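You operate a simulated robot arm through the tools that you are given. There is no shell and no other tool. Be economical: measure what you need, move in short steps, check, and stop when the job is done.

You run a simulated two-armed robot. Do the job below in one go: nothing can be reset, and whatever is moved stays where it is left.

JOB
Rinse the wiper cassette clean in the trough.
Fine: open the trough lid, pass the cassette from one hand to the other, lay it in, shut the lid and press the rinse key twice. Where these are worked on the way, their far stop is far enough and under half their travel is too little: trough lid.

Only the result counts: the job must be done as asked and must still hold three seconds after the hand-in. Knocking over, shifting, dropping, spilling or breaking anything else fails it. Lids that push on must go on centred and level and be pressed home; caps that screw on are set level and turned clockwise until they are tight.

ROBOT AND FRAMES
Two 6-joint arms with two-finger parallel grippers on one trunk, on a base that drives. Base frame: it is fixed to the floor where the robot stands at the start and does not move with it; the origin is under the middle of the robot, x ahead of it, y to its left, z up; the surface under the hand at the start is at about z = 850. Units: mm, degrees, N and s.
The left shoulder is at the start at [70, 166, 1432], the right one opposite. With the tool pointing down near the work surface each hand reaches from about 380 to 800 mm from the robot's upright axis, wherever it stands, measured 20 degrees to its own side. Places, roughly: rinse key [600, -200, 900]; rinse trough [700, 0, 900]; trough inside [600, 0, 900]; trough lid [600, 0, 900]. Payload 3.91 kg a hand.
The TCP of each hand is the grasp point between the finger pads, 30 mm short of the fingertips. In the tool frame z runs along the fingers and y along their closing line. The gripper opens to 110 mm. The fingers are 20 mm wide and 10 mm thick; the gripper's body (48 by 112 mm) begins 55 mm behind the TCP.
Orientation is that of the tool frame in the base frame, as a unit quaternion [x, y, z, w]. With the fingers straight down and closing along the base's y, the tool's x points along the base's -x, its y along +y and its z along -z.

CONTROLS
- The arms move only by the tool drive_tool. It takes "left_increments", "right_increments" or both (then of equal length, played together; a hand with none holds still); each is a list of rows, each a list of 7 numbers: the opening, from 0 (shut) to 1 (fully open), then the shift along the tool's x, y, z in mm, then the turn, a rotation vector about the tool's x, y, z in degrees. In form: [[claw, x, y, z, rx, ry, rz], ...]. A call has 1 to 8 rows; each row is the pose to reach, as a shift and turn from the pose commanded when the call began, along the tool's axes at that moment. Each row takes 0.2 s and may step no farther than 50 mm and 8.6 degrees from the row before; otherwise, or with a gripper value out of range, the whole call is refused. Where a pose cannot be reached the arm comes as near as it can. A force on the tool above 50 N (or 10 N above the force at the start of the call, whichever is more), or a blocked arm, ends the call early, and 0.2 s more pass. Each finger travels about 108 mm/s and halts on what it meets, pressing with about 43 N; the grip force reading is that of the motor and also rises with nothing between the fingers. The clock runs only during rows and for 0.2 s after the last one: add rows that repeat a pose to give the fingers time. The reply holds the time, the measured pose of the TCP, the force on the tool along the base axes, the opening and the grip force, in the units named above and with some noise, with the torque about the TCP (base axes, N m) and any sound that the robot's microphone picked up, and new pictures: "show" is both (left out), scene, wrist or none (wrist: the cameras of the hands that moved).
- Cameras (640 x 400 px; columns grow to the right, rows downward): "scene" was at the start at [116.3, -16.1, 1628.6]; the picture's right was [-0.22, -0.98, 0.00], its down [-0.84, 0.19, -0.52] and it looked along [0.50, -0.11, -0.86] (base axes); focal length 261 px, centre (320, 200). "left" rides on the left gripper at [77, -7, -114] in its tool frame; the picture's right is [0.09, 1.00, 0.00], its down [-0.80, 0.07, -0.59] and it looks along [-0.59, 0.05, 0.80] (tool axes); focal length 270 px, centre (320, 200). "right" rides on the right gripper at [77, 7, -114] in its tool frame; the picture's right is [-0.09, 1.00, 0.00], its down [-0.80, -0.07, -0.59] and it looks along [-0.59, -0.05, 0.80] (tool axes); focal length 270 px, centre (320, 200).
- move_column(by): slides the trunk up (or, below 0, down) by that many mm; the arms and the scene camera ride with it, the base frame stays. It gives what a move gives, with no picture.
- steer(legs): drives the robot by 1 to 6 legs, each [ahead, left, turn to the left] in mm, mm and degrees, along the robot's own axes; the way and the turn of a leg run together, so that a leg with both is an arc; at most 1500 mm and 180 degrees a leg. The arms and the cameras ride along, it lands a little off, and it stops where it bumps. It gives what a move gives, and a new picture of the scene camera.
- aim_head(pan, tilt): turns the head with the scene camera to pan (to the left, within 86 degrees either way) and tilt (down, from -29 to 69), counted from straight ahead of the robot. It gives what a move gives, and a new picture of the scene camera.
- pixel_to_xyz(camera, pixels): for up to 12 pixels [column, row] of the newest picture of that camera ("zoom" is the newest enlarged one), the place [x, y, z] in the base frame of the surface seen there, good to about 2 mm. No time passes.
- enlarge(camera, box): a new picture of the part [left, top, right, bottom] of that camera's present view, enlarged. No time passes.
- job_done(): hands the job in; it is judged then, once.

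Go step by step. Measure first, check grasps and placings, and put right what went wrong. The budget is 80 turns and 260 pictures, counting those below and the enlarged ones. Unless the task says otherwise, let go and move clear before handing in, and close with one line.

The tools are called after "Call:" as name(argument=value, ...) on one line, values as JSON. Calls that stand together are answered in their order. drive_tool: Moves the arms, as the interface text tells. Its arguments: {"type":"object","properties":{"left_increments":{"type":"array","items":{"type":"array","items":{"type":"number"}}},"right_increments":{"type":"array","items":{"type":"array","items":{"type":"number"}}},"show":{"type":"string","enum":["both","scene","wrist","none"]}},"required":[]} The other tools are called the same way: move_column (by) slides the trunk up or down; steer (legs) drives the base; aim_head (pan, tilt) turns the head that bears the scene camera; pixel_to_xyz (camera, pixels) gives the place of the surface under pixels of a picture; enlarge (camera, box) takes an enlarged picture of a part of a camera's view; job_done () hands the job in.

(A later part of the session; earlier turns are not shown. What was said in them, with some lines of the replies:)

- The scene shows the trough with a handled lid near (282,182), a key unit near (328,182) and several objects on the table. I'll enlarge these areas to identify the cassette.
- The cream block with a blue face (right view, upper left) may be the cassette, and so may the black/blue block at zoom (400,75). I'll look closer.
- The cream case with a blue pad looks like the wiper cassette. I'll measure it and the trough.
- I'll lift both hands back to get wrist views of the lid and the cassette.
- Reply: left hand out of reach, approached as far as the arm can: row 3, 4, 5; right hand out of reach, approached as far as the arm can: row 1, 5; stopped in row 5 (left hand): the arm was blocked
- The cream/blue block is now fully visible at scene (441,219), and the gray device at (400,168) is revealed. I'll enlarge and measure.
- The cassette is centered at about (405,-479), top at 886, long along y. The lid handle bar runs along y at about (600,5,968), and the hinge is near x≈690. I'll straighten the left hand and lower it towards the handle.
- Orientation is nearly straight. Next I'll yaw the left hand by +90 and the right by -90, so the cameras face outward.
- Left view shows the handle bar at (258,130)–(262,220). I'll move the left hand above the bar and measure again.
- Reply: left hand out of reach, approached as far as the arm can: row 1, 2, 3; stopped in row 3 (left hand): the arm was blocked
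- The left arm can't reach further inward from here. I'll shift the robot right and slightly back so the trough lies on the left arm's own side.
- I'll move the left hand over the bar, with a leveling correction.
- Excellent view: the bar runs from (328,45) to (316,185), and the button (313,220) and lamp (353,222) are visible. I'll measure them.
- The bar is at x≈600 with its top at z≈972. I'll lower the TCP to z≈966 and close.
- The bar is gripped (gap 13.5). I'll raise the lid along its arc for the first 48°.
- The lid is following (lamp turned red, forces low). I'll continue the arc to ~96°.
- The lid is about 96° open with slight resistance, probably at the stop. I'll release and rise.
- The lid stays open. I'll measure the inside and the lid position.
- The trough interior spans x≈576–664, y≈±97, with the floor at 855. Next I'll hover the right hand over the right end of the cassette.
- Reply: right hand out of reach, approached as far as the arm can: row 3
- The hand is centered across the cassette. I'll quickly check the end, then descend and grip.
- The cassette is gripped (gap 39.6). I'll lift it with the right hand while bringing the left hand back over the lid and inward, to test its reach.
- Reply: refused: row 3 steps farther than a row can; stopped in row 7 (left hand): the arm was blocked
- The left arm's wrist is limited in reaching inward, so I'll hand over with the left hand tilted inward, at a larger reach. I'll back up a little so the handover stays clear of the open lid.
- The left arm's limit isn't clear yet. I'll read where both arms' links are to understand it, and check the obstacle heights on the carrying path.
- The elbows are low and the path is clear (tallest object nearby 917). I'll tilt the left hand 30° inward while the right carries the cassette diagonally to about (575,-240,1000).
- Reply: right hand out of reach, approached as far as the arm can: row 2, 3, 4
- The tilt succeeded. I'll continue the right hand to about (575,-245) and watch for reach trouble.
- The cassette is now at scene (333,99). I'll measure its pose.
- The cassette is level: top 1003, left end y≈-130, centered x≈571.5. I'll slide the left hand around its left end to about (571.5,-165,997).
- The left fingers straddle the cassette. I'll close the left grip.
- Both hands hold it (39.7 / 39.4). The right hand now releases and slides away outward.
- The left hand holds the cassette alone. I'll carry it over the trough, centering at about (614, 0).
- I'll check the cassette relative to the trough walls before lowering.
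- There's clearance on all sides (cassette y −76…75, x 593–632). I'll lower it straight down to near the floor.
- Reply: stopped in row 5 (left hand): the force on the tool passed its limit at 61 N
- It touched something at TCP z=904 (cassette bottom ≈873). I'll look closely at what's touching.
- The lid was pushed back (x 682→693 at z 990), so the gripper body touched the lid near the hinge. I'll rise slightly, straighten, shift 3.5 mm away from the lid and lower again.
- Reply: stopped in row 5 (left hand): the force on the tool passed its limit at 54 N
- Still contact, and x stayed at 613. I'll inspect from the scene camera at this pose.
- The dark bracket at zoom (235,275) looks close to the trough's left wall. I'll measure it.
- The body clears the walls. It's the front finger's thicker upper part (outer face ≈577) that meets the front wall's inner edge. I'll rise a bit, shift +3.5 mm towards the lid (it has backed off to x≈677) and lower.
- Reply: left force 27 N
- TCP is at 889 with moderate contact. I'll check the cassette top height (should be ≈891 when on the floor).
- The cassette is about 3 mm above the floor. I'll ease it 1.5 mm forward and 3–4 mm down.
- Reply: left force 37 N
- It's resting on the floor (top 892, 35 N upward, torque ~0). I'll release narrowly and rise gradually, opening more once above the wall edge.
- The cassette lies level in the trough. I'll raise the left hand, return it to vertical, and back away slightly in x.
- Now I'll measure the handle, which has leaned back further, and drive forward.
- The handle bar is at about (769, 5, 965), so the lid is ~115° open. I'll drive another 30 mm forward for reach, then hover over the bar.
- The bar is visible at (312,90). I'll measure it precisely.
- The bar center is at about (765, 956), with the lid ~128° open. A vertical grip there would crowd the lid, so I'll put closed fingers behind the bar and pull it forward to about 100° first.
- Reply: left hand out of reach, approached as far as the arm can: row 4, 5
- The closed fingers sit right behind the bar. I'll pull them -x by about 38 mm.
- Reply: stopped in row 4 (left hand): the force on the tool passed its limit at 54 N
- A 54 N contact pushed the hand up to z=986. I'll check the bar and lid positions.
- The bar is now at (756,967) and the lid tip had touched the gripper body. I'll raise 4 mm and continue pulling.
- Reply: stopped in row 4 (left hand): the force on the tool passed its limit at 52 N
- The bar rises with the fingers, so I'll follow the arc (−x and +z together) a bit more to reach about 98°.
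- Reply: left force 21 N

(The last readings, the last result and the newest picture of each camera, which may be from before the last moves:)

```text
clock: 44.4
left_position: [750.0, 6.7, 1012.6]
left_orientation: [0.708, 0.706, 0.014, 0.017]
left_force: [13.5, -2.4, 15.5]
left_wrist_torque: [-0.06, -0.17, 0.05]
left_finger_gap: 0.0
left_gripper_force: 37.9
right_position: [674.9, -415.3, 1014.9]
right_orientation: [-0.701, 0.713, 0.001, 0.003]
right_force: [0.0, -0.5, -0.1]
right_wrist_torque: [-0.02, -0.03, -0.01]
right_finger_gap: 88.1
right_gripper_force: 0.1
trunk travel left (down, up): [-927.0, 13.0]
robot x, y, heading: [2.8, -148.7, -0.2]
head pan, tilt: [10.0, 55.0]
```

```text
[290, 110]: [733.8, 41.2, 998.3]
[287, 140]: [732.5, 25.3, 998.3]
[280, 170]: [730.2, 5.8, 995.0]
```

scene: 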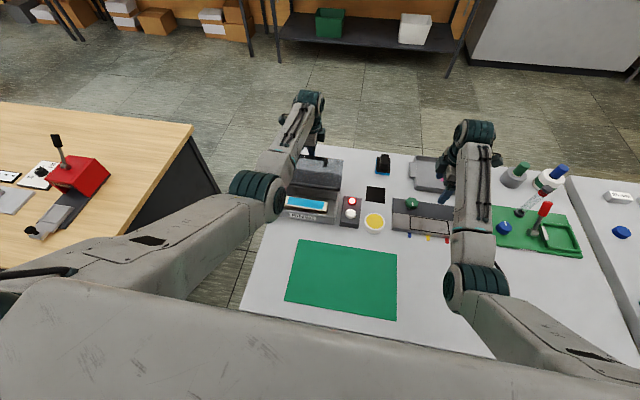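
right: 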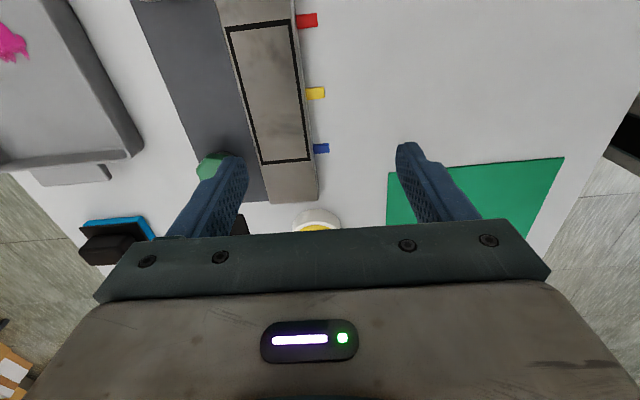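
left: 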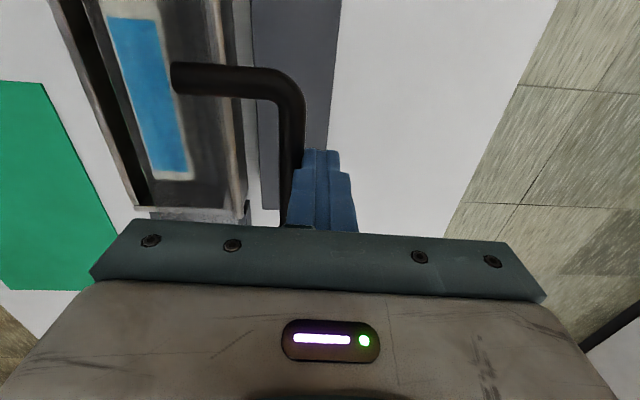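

The lid is at ~97° with the bar at (732, 991). I'll back off, rise, open, center over the bar, descend and grip.

Call:
drive_tool(left_increments=[[0, 0, 8, 0, 0, 0, 0], [0, 0, 10, -20, 0, 0, 0], [0.25, 0, 10, -38, 0, 0, 0], [0.45, 0, -4, -38, 0, 0, 0], [0.45, 0, -18, -38, 0, 0, 0], [0.45, 0, -18, -38, 0, 0, 0]], show="wrist")

Call:
pixel_to_xyz(camera="left", pixels=[[320, 80], [320, 100], [320, 130], [315, 110], [325, 110], [310, 110], [330, 110]])

```text
clock: 45.8
left_position: [730.2, 7.7, 1047.5]
left_orientation: [0.709, 0.705, 0.013, 0.016]
left_force: [0.2, 0.4, 0.6]
left_wrist_torque: [0.0, -0.01, -0.01]
left_finger_gap: 49.2
left_gripper_force: 0.1
right_position: [675.0, -415.7, 1016.4]
right_orientation: [-0.7, 0.714, 0.001, 0.002]
right_force: [0.4, -0.4, -0.1]
right_wrist_torque: [0.02, -0.02, -0.03]
right_finger_gap: 88.3
right_gripper_force: 0.1
trunk travel left (down, up): [-927.0, 13.0]
robot x, y, heading: [3.6, -152.3, 0.3]
head pan, tilt: [10.0, 55.0]
```

left: 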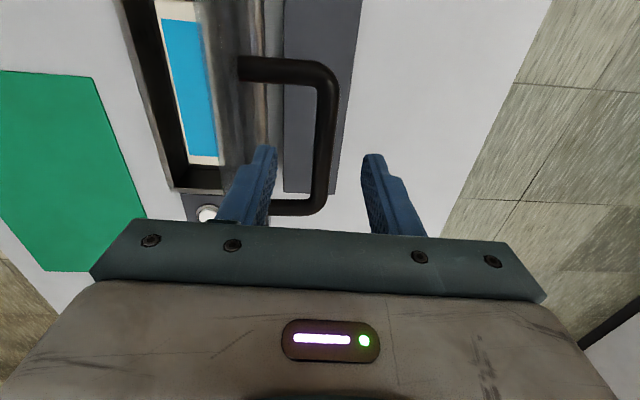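

```text
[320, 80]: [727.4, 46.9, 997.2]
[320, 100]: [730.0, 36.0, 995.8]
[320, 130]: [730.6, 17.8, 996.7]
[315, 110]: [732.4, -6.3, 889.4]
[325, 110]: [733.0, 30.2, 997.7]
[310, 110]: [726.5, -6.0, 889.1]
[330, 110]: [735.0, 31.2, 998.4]
```

The bar (x≈734, top 998) lies between the fingers. I'll descend and grip.

Call:
drive_tool(left_increments=[[0.45, 0, 4, 25, 2.3, 0, 0], [0.45, 0, 4, 54, 2.3, 0, 0], [0.2, 0, 4, 54, 2.3, 0, 0], [0, 0, 4, 54, 2.3, 0, 0], [0, 0, 4, 54, 2.3, 0, 0]], show="wrist")

```text
clock: 47.0
left_position: [734.4, 8.3, 996.1]
left_orientation: [0.709, 0.705, -0.002, 0.001]
left_force: [-0.7, -0.5, -2.2]
left_wrist_torque: [0.03, -0.07, 0.43]
left_finger_gap: 13.6
left_gripper_force: 45.0
right_position: [674.5, -414.7, 1014.5]
right_orientation: [-0.7, 0.714, 0.0, 0.003]
right_force: [0.3, 0.9, 1.0]
right_wrist_torque: [0.04, 0.02, -0.03]
right_finger_gap: 88.1
right_gripper_force: 0.0
trunk travel left (down, up): [-927.0, 13.0]
robot x, y, heading: [5.7, -148.9, -0.1]
head pan, tilt: [10.0, 55.0]
```

left: 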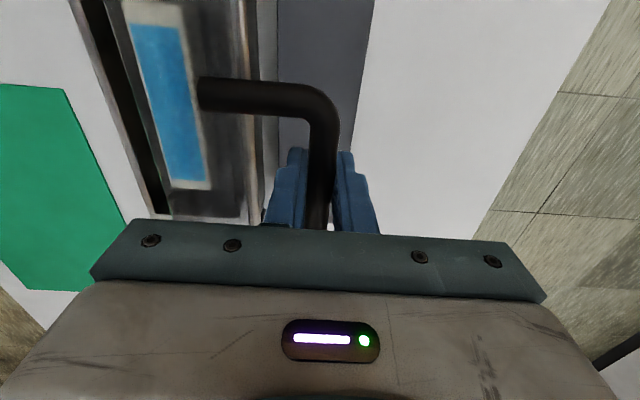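

Gripped. I'll arc the lid down, first part.

Call:
drive_tool(left_increments=[[0, 0, -7.6, -5, 0, 0, 0], [0, 0, -15.7, -9.3, 0, 0, 0], [0, 0, -24.6, -12.9, 0, 0, 0], [0, 0, -33.8, -15.6, 0, 0, 0], [0, 0, -43.3, -17.3, 0, 0, 0], [0, 0, -52.8, -17.9, 0, 0, 0], [0, 0, -62.4, -17.5, 0, 0, 0], [0, 0, -71.9, -16.2, 0, 0, 0]], show="none")

```text
clock: 48.8
left_position: [663.9, 8.0, 1009.5]
left_orientation: [0.709, 0.705, -0.001, 0.002]
left_force: [1.3, 0.9, 2.9]
left_wrist_torque: [0.0, -0.16, 0.22]
left_finger_gap: 13.6
left_gripper_force: 44.9
right_position: [675.1, -414.9, 1014.8]
right_orientation: [-0.701, 0.713, 0.0, 0.003]
right_force: [-0.1, -0.1, -0.5]
right_wrist_torque: [0.01, 0.0, -0.02]
right_finger_gap: 88.3
right_gripper_force: 0.1
trunk travel left (down, up): [-927.0, 13.0]
robot x, y, heading: [3.8, -148.9, 0.1]
head pan, tilt: [10.0, 55.0]
```

Forces are low, so I'll continue closing.

Call:
drive_tool(left_increments=[[0, 0, -9.3, 2.3, 0, 0, 0], [0, 0, -18.3, 5.6, 0, 0, 0], [0, 0, -26.9, 9.8, 0, 0, 0], [0, 0, -35, 14.8, 0, 0, 0], [0, 0, -42.5, 20.7, 0, 0, 0], [0, 0, -49.4, 27.4, 0, 0, 0], [0, 0, -55.6, 34.7, 0, 0, 0], [0, 0, -62.1, 44.8, 0, 0, 0]], show="both")

```text
clock: 50.6
left_position: [600.5, 8.4, 966.2]
left_orientation: [0.709, 0.705, -0.001, 0.002]
left_force: [-4.2, 0.6, 5.1]
left_wrist_torque: [-0.09, -0.14, 0.23]
left_finger_gap: 13.9
left_gripper_force: 44.9
right_position: [673.3, -414.4, 1016.2]
right_orientation: [-0.7, 0.714, 0.001, 0.003]
right_force: [0.0, -0.1, 0.5]
right_wrist_torque: [-0.02, -0.01, 0.03]
right_finger_gap: 88.0
right_gripper_force: 0.0
trunk travel left (down, up): [-927.0, 13.0]
robot x, y, heading: [4.2, -149.8, 0.0]
head pan, tilt: [10.0, 55.0]
```

scene: 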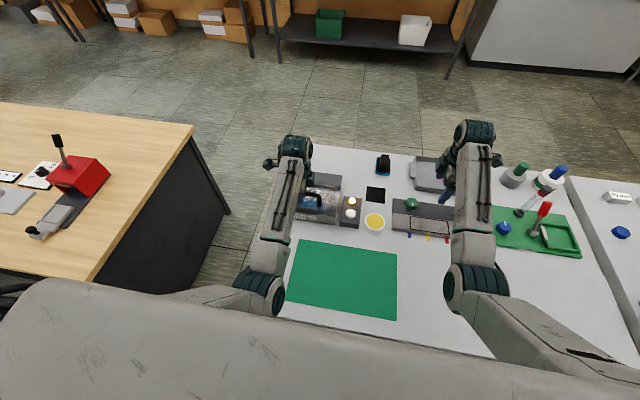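
left: 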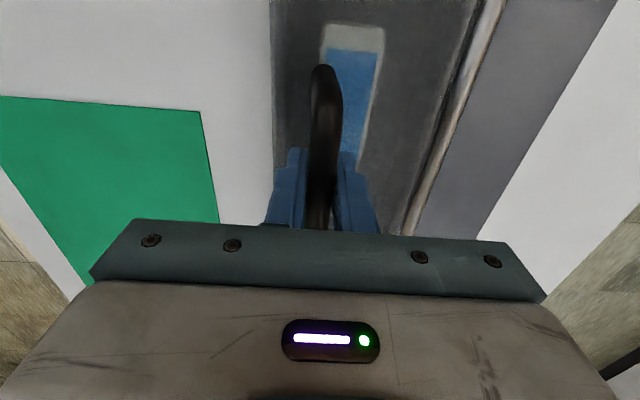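

The lamp is amber again, so the lid is shut. I'll press slightly to be sure, release and rise.

Call:
drive_tool(left_increments=[[0, 0, 0, 2.5, 0, 0, 0], [0, 0, 0, 2.5, 0, 0, 0], [0.25, 0, 0, 0, 0, 0, 0], [0.4, 0, 0, 0, 0, 0, 0], [0.4, 0, 0, -30, 0, 0, 0], [0.4, 0, 0, -65, 0, 0, 0], [0.4, 0, 0, -95, 0, 0, 0]], show="wrist")

Call:
pixel_to_xyz(camera="left", pixels=[[323, 60], [320, 110], [300, 120], [360, 60], [300, 220]])

```text
clock: 52.2
left_position: [614.5, 3.2, 1031.1]
left_orientation: [0.709, 0.706, -0.001, 0.004]
left_force: [0.2, -0.5, -0.3]
left_wrist_torque: [-0.01, -0.04, -0.01]
left_finger_gap: 43.8
left_gripper_force: 0.0
left hand out of reach, approached as far as the arm can: row 6, 7
right_position: [675.4, -415.6, 1014.9]
right_orientation: [-0.701, 0.713, 0.001, 0.002]
right_force: [-0.6, -0.1, -0.1]
right_wrist_torque: [0.01, 0.0, 0.02]
right_finger_gap: 87.8
right_gripper_force: 0.1
trunk travel left (down, up): [-927.0, 13.0]
robot x, y, heading: [5.5, -144.9, -0.0]
head pan, tilt: [10.0, 55.0]
```

left: 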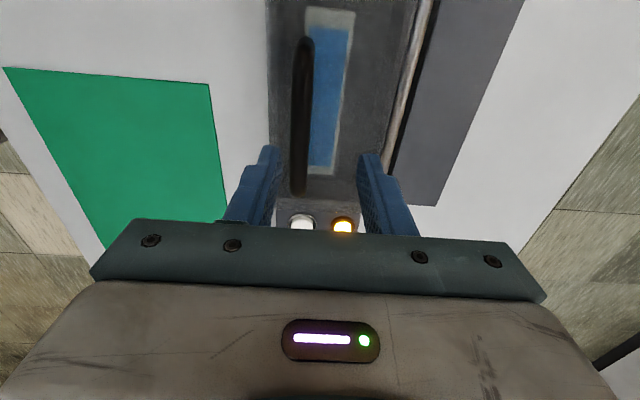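

```text
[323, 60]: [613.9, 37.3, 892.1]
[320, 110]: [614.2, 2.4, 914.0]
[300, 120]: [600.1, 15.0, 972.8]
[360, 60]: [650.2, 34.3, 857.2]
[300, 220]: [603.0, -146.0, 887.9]
```

The handle top is back at 972.8, so the lid is fully shut. Shifting the robot 150 mm right puts the left hand just above the rinse key.

Call:
steer(legs=[[-20, -150, 0]])

Call:
drive_tool(left_increments=[[0, 0, 0, 0, 0, 0, 0], [0, 0, 0, 0, 0, 0, 0]], show="both")

```text
clock: 53.6
left_position: [593.7, -143.9, 1029.3]
left_orientation: [0.708, 0.706, -0.002, 0.003]
left_force: [-0.5, 0.4, 0.4]
left_wrist_torque: [-0.02, -0.04, 0.02]
left_finger_gap: 44.1
left_gripper_force: 0.0
right_position: [657.0, -562.0, 1015.3]
right_orientation: [-0.701, 0.713, 0.0, 0.001]
right_force: [0.5, 0.7, 0.8]
right_wrist_torque: [0.01, 0.0, 0.02]
right_finger_gap: 88.1
right_gripper_force: 0.1
trunk travel left (down, up): [-927.0, 13.0]
robot x, y, heading: [-11.7, -299.7, 0.5]
head pan, tilt: [10.0, 55.0]
```

scene: 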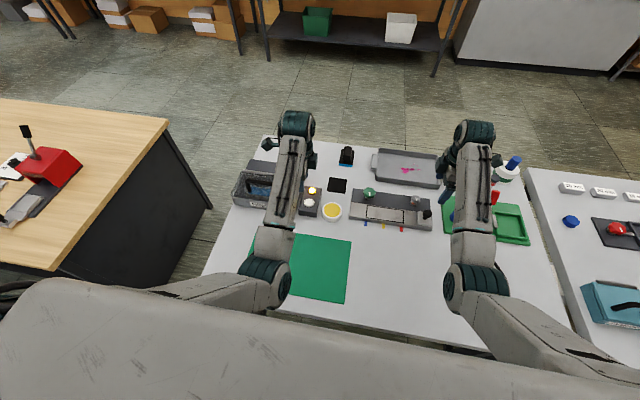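

```text
clock: 54.2
left_position: [594.1, -144.6, 1031.1]
left_orientation: [0.708, 0.706, -0.001, 0.003]
left_force: [-0.1, 0.2, -0.3]
left_wrist_torque: [-0.02, 0.01, 0.01]
left_finger_gap: 0.0
left_gripper_force: 37.6
right_position: [655.7, -563.1, 1015.9]
right_orientation: [-0.7, 0.714, 0.0, 0.002]
right_force: [0.2, -0.2, -0.2]
right_wrist_torque: [-0.02, -0.02, 0.0]
right_finger_gap: 88.0
right_gripper_force: 0.1
trunk travel left (down, up): [-927.0, 13.0]
robot x, y, heading: [-11.2, -296.0, 0.7]
head pan, tilt: [10.0, 55.0]
```

scene: 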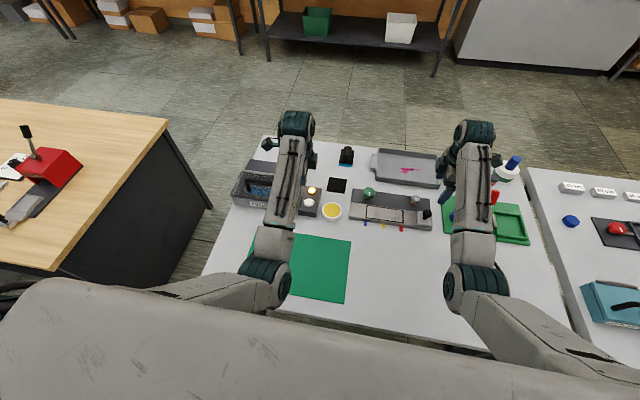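
left: 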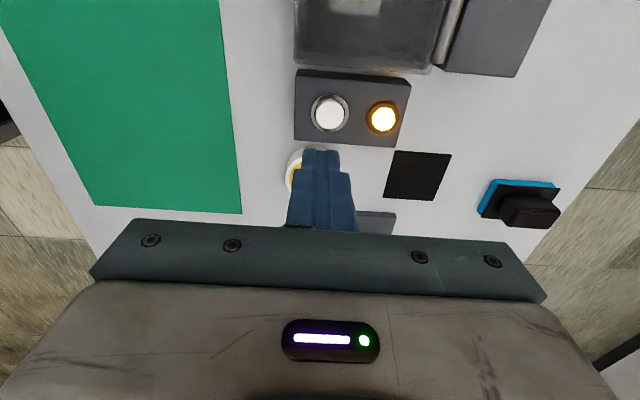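

The button is at (330,112). I'll measure it and check for labels.

Call:
pixel_to_xyz(camera="left", pixels=[[330, 112], [320, 112], [340, 112], [330, 103], [330, 121], [383, 117], [300, 90], [345, 140]])

Call:
enlarge(camera="left", box=[260, 40, 480, 210])

```text
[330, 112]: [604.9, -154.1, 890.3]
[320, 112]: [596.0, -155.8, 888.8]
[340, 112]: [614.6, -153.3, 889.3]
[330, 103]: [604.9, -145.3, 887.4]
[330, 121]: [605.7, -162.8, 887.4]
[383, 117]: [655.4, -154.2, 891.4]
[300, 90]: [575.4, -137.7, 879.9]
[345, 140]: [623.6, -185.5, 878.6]
```

```text
2.35 times, centred on (370, 125) of left
```

zoom: 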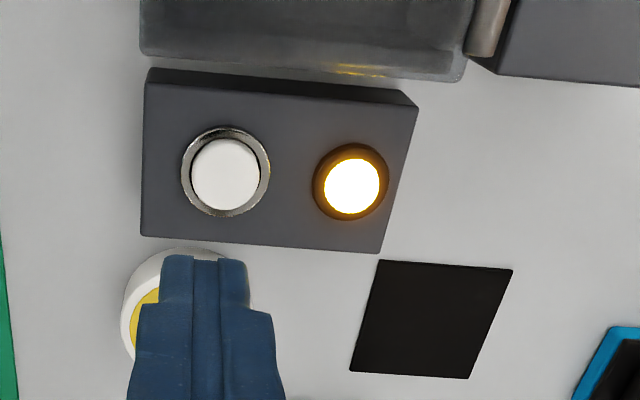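

The key's center is at (605,-154,890). I'll hover the closed fingertips about 6 mm above it.

Call:
drive_tool(left_increments=[[0, -9.5, 11, 15, 0, 0, 0], [0, -9.5, 11, 55, 0, 0, 0], [0, -9.5, 11, 90, 0, 0, 0], [0, -9.5, 11, 105, 0, 0, 0], [0, -9.5, 11, 105, 0, 0, 0]], show="wrist")

```text
clock: 55.4
left_position: [605.2, -157.8, 927.1]
left_orientation: [0.708, 0.706, 0.0, 0.002]
left_force: [0.0, 1.2, -0.1]
left_wrist_torque: [0.05, -0.01, -0.05]
left_finger_gap: 0.0
left_gripper_force: 37.4
right_position: [654.9, -563.2, 1015.0]
right_orientation: [-0.701, 0.713, 0.001, 0.003]
right_force: [1.0, 0.2, -0.2]
right_wrist_torque: [0.0, 0.0, 0.01]
right_finger_gap: 87.8
right_gripper_force: 0.0
trunk travel left (down, up): [-927.0, 13.0]
robot x, y, heading: [-16.7, -298.7, 0.3]
head pan, tilt: [10.0, 55.0]
```

left: 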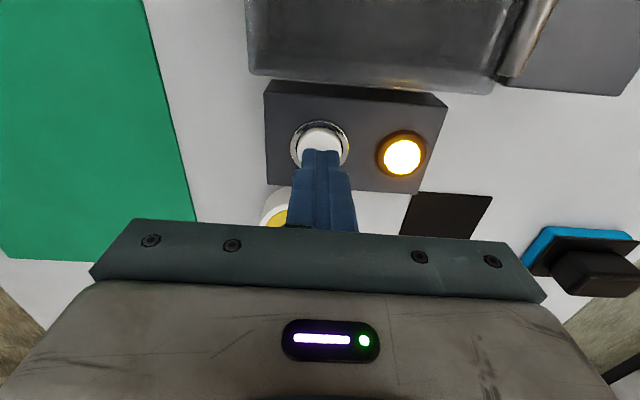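

I'll shift 4 mm in +y, then make the first press and rise back up.

Call:
drive_tool(left_increments=[[0, 4, 0, 0, 0, 0, 0], [0, 4, 0, 5, 0, 0, 0], [0, 4, 0, 9, 0, 0, 0], [0, 4, 0, 12, 0, 0, 0], [0, 4, 0, 12, 0, 0, 0], [0, 4, 0, 4, 0, 0, 0], [0, 4, 0, -6, 0, 0, 0]], show="wrist")

```text
clock: 57.0
left_position: [605.0, -153.0, 931.5]
left_orientation: [0.708, 0.706, 0.0, 0.003]
left_force: [0.1, 0.3, 0.4]
left_wrist_torque: [-0.01, -0.02, 0.0]
left_finger_gap: 0.1
left_gripper_force: 37.9
right_position: [655.0, -563.6, 1014.2]
right_orientation: [-0.701, 0.713, 0.001, 0.003]
right_force: [0.4, -0.4, -0.8]
right_wrist_torque: [0.01, 0.0, 0.01]
right_finger_gap: 87.9
right_gripper_force: 0.0
trunk travel left (down, up): [-927.0, 13.0]
robot x, y, heading: [-10.6, -299.1, 0.4]
head pan, tilt: [10.0, 55.0]
heard: click
```

left: 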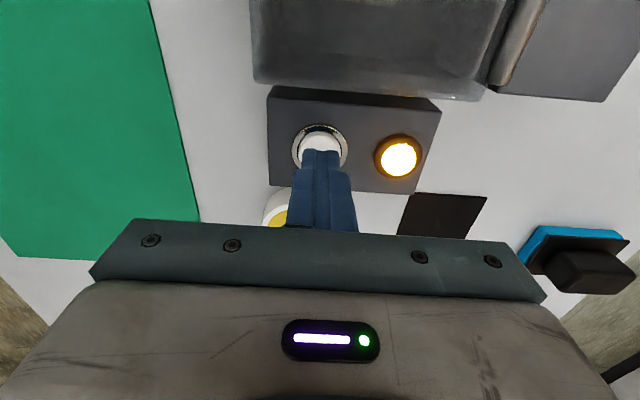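

One click was heard. Now the second press.

Call:
drive_tool(left_increments=[[0, 0, 0, 6, 0, 0, 0], [0, 0, 0, 11, 0, 0, 0], [0, 0, 0, 15, 0, 0, 0], [0, 0, 0, 18, 0, 0, 0], [0, 0, 0, 18, 0, 0, 0], [0, 0, 0, 10, 0, 0, 0], [0, 0, 0, -10, 0, 0, 0], [0, 0, 0, -50, 0, 0, 0]], show="both")

```text
clock: 58.8
left_position: [604.6, -152.8, 982.0]
left_orientation: [0.708, 0.706, 0.0, 0.002]
left_force: [-0.3, -0.6, 0.2]
left_wrist_torque: [0.02, 0.0, -0.03]
left_finger_gap: 0.0
left_gripper_force: 37.9
right_position: [655.0, -564.5, 1015.8]
right_orientation: [-0.701, 0.713, 0.001, 0.003]
right_force: [1.4, 0.1, 0.2]
right_wrist_torque: [0.01, -0.03, -0.02]
right_finger_gap: 87.8
right_gripper_force: 0.0
trunk travel left (down, up): [-927.0, 13.0]
robot x, y, heading: [-13.6, -301.3, 0.3]
head pan, tilt: [10.0, 55.0]
heard: click
```

scene: 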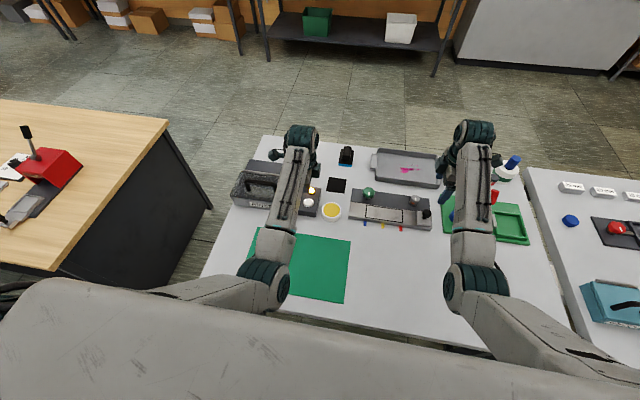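
left: 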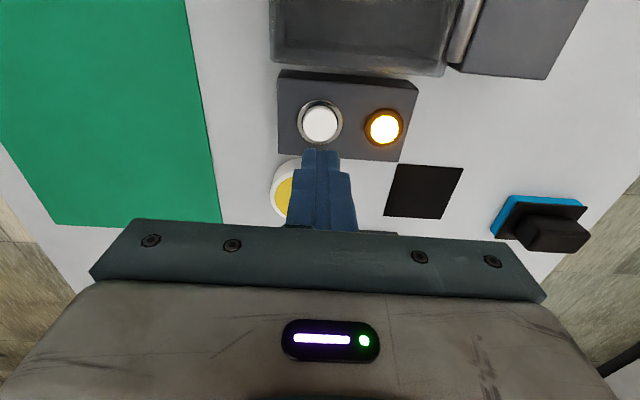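

The second click was heard. I'll check the trough and wait a moment for the process to finish.

Call:
drive_tool(left_increments=[[0, 0, 0, -30, 0, 0, 0], [0, 0, 0, -40, 0, 0, 0], [0, 0, 0, -40, 0, 0, 0], [0, 0, 0, -40, 0, 0, 0], [0, 0, 0, -40, 0, 0, 0], [0, 0, 0, -40, 0, 0, 0]], show="wrist")

Call:
enlarge(camera="scene", box=[220, 140, 360, 230])

```text
clock: 60.2
left_position: [603.9, -152.2, 1023.5]
left_orientation: [0.709, 0.706, 0.0, 0.003]
left_force: [0.7, 0.8, 0.5]
left_wrist_torque: [-0.02, -0.01, 0.01]
left_finger_gap: 0.2
left_gripper_force: 37.6
right_position: [655.2, -564.2, 1015.7]
right_orientation: [-0.701, 0.713, 0.001, 0.004]
right_force: [0.9, 0.4, 0.3]
right_wrist_torque: [0.02, -0.04, -0.02]
right_finger_gap: 88.0
right_gripper_force: 0.1
trunk travel left (down, up): [-927.0, 13.0]
robot x, y, heading: [-14.3, -297.6, -0.3]
head pan, tilt: [10.0, 55.0]
```

left: 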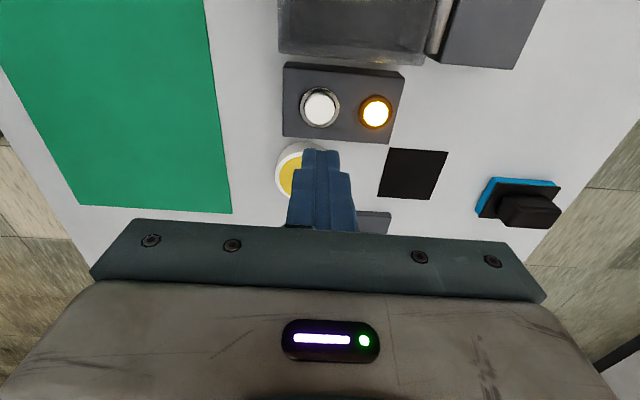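

```text
4.44 times, centred on (290, 185) of scene
```

zoom: 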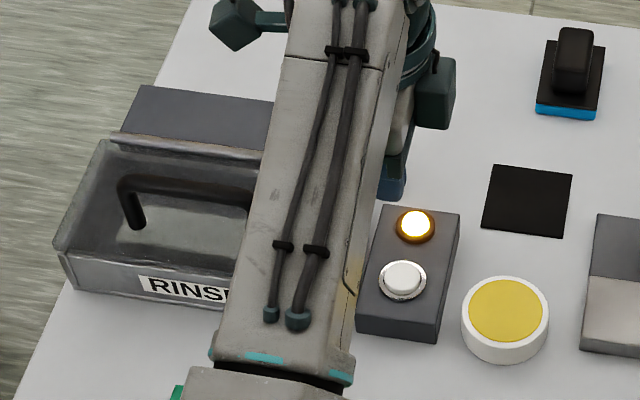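

The lid is shut, but the blue no longer shows through it. I'll drive back and look through the lid to verify.

Call:
steer(legs=[[0, 150, 0]])

Call:
enlarge(camera="left", box=[200, 0, 480, 240])

Call:
enlarge(camera="scene", box=[240, 130, 400, 250])

```text
clock: 61.6
left_position: [603.3, -8.6, 1022.0]
left_orientation: [0.708, 0.706, 0.001, 0.002]
left_force: [1.1, 0.0, -0.8]
left_wrist_torque: [0.03, -0.01, 0.0]
left_finger_gap: 0.1
left_gripper_force: 37.7
right_position: [655.0, -418.2, 1014.1]
right_orientation: [-0.701, 0.713, 0.001, 0.004]
right_force: [0.7, 0.5, 0.5]
right_wrist_torque: [0.03, -0.03, 0.05]
right_finger_gap: 87.8
right_gripper_force: 0.1
trunk travel left (down, up): [-927.0, 13.0]
robot x, y, heading: [-12.6, -152.0, 0.3]
head pan, tilt: [10.0, 55.0]
```

scene: 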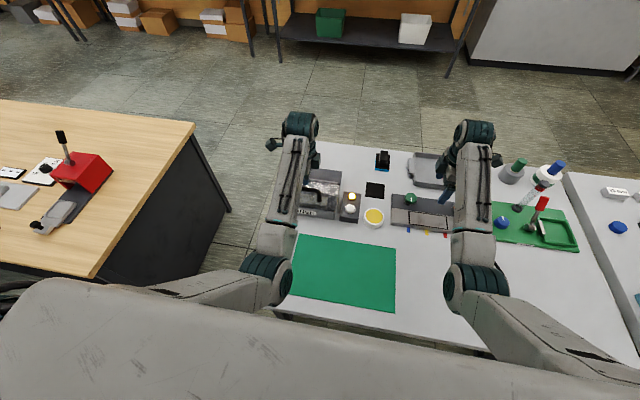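

```text
1.67 times, centred on (340, 120) of left
```

zoom: 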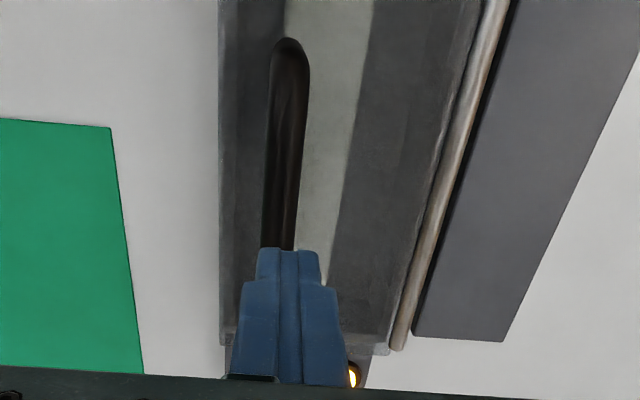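

```text
3.33 times, centred on (320, 190) of scene
```

zoom: 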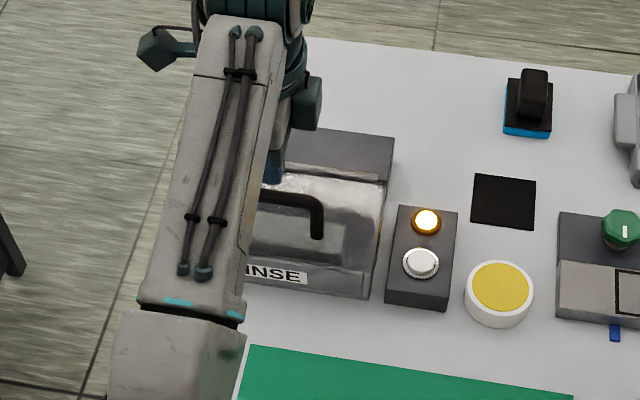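

Through the closed lid the cassette shows plain cream with the blue gone, and both hands are clear, so I'm handing in.

Call:
job_done()

```text
The job is handed in.
```

The wiper cassette is rinsed: it went from the right hand to the left, into the trough with the lid shut, and after two presses of the rinse key (two clicks heard) the blue is gone from it.
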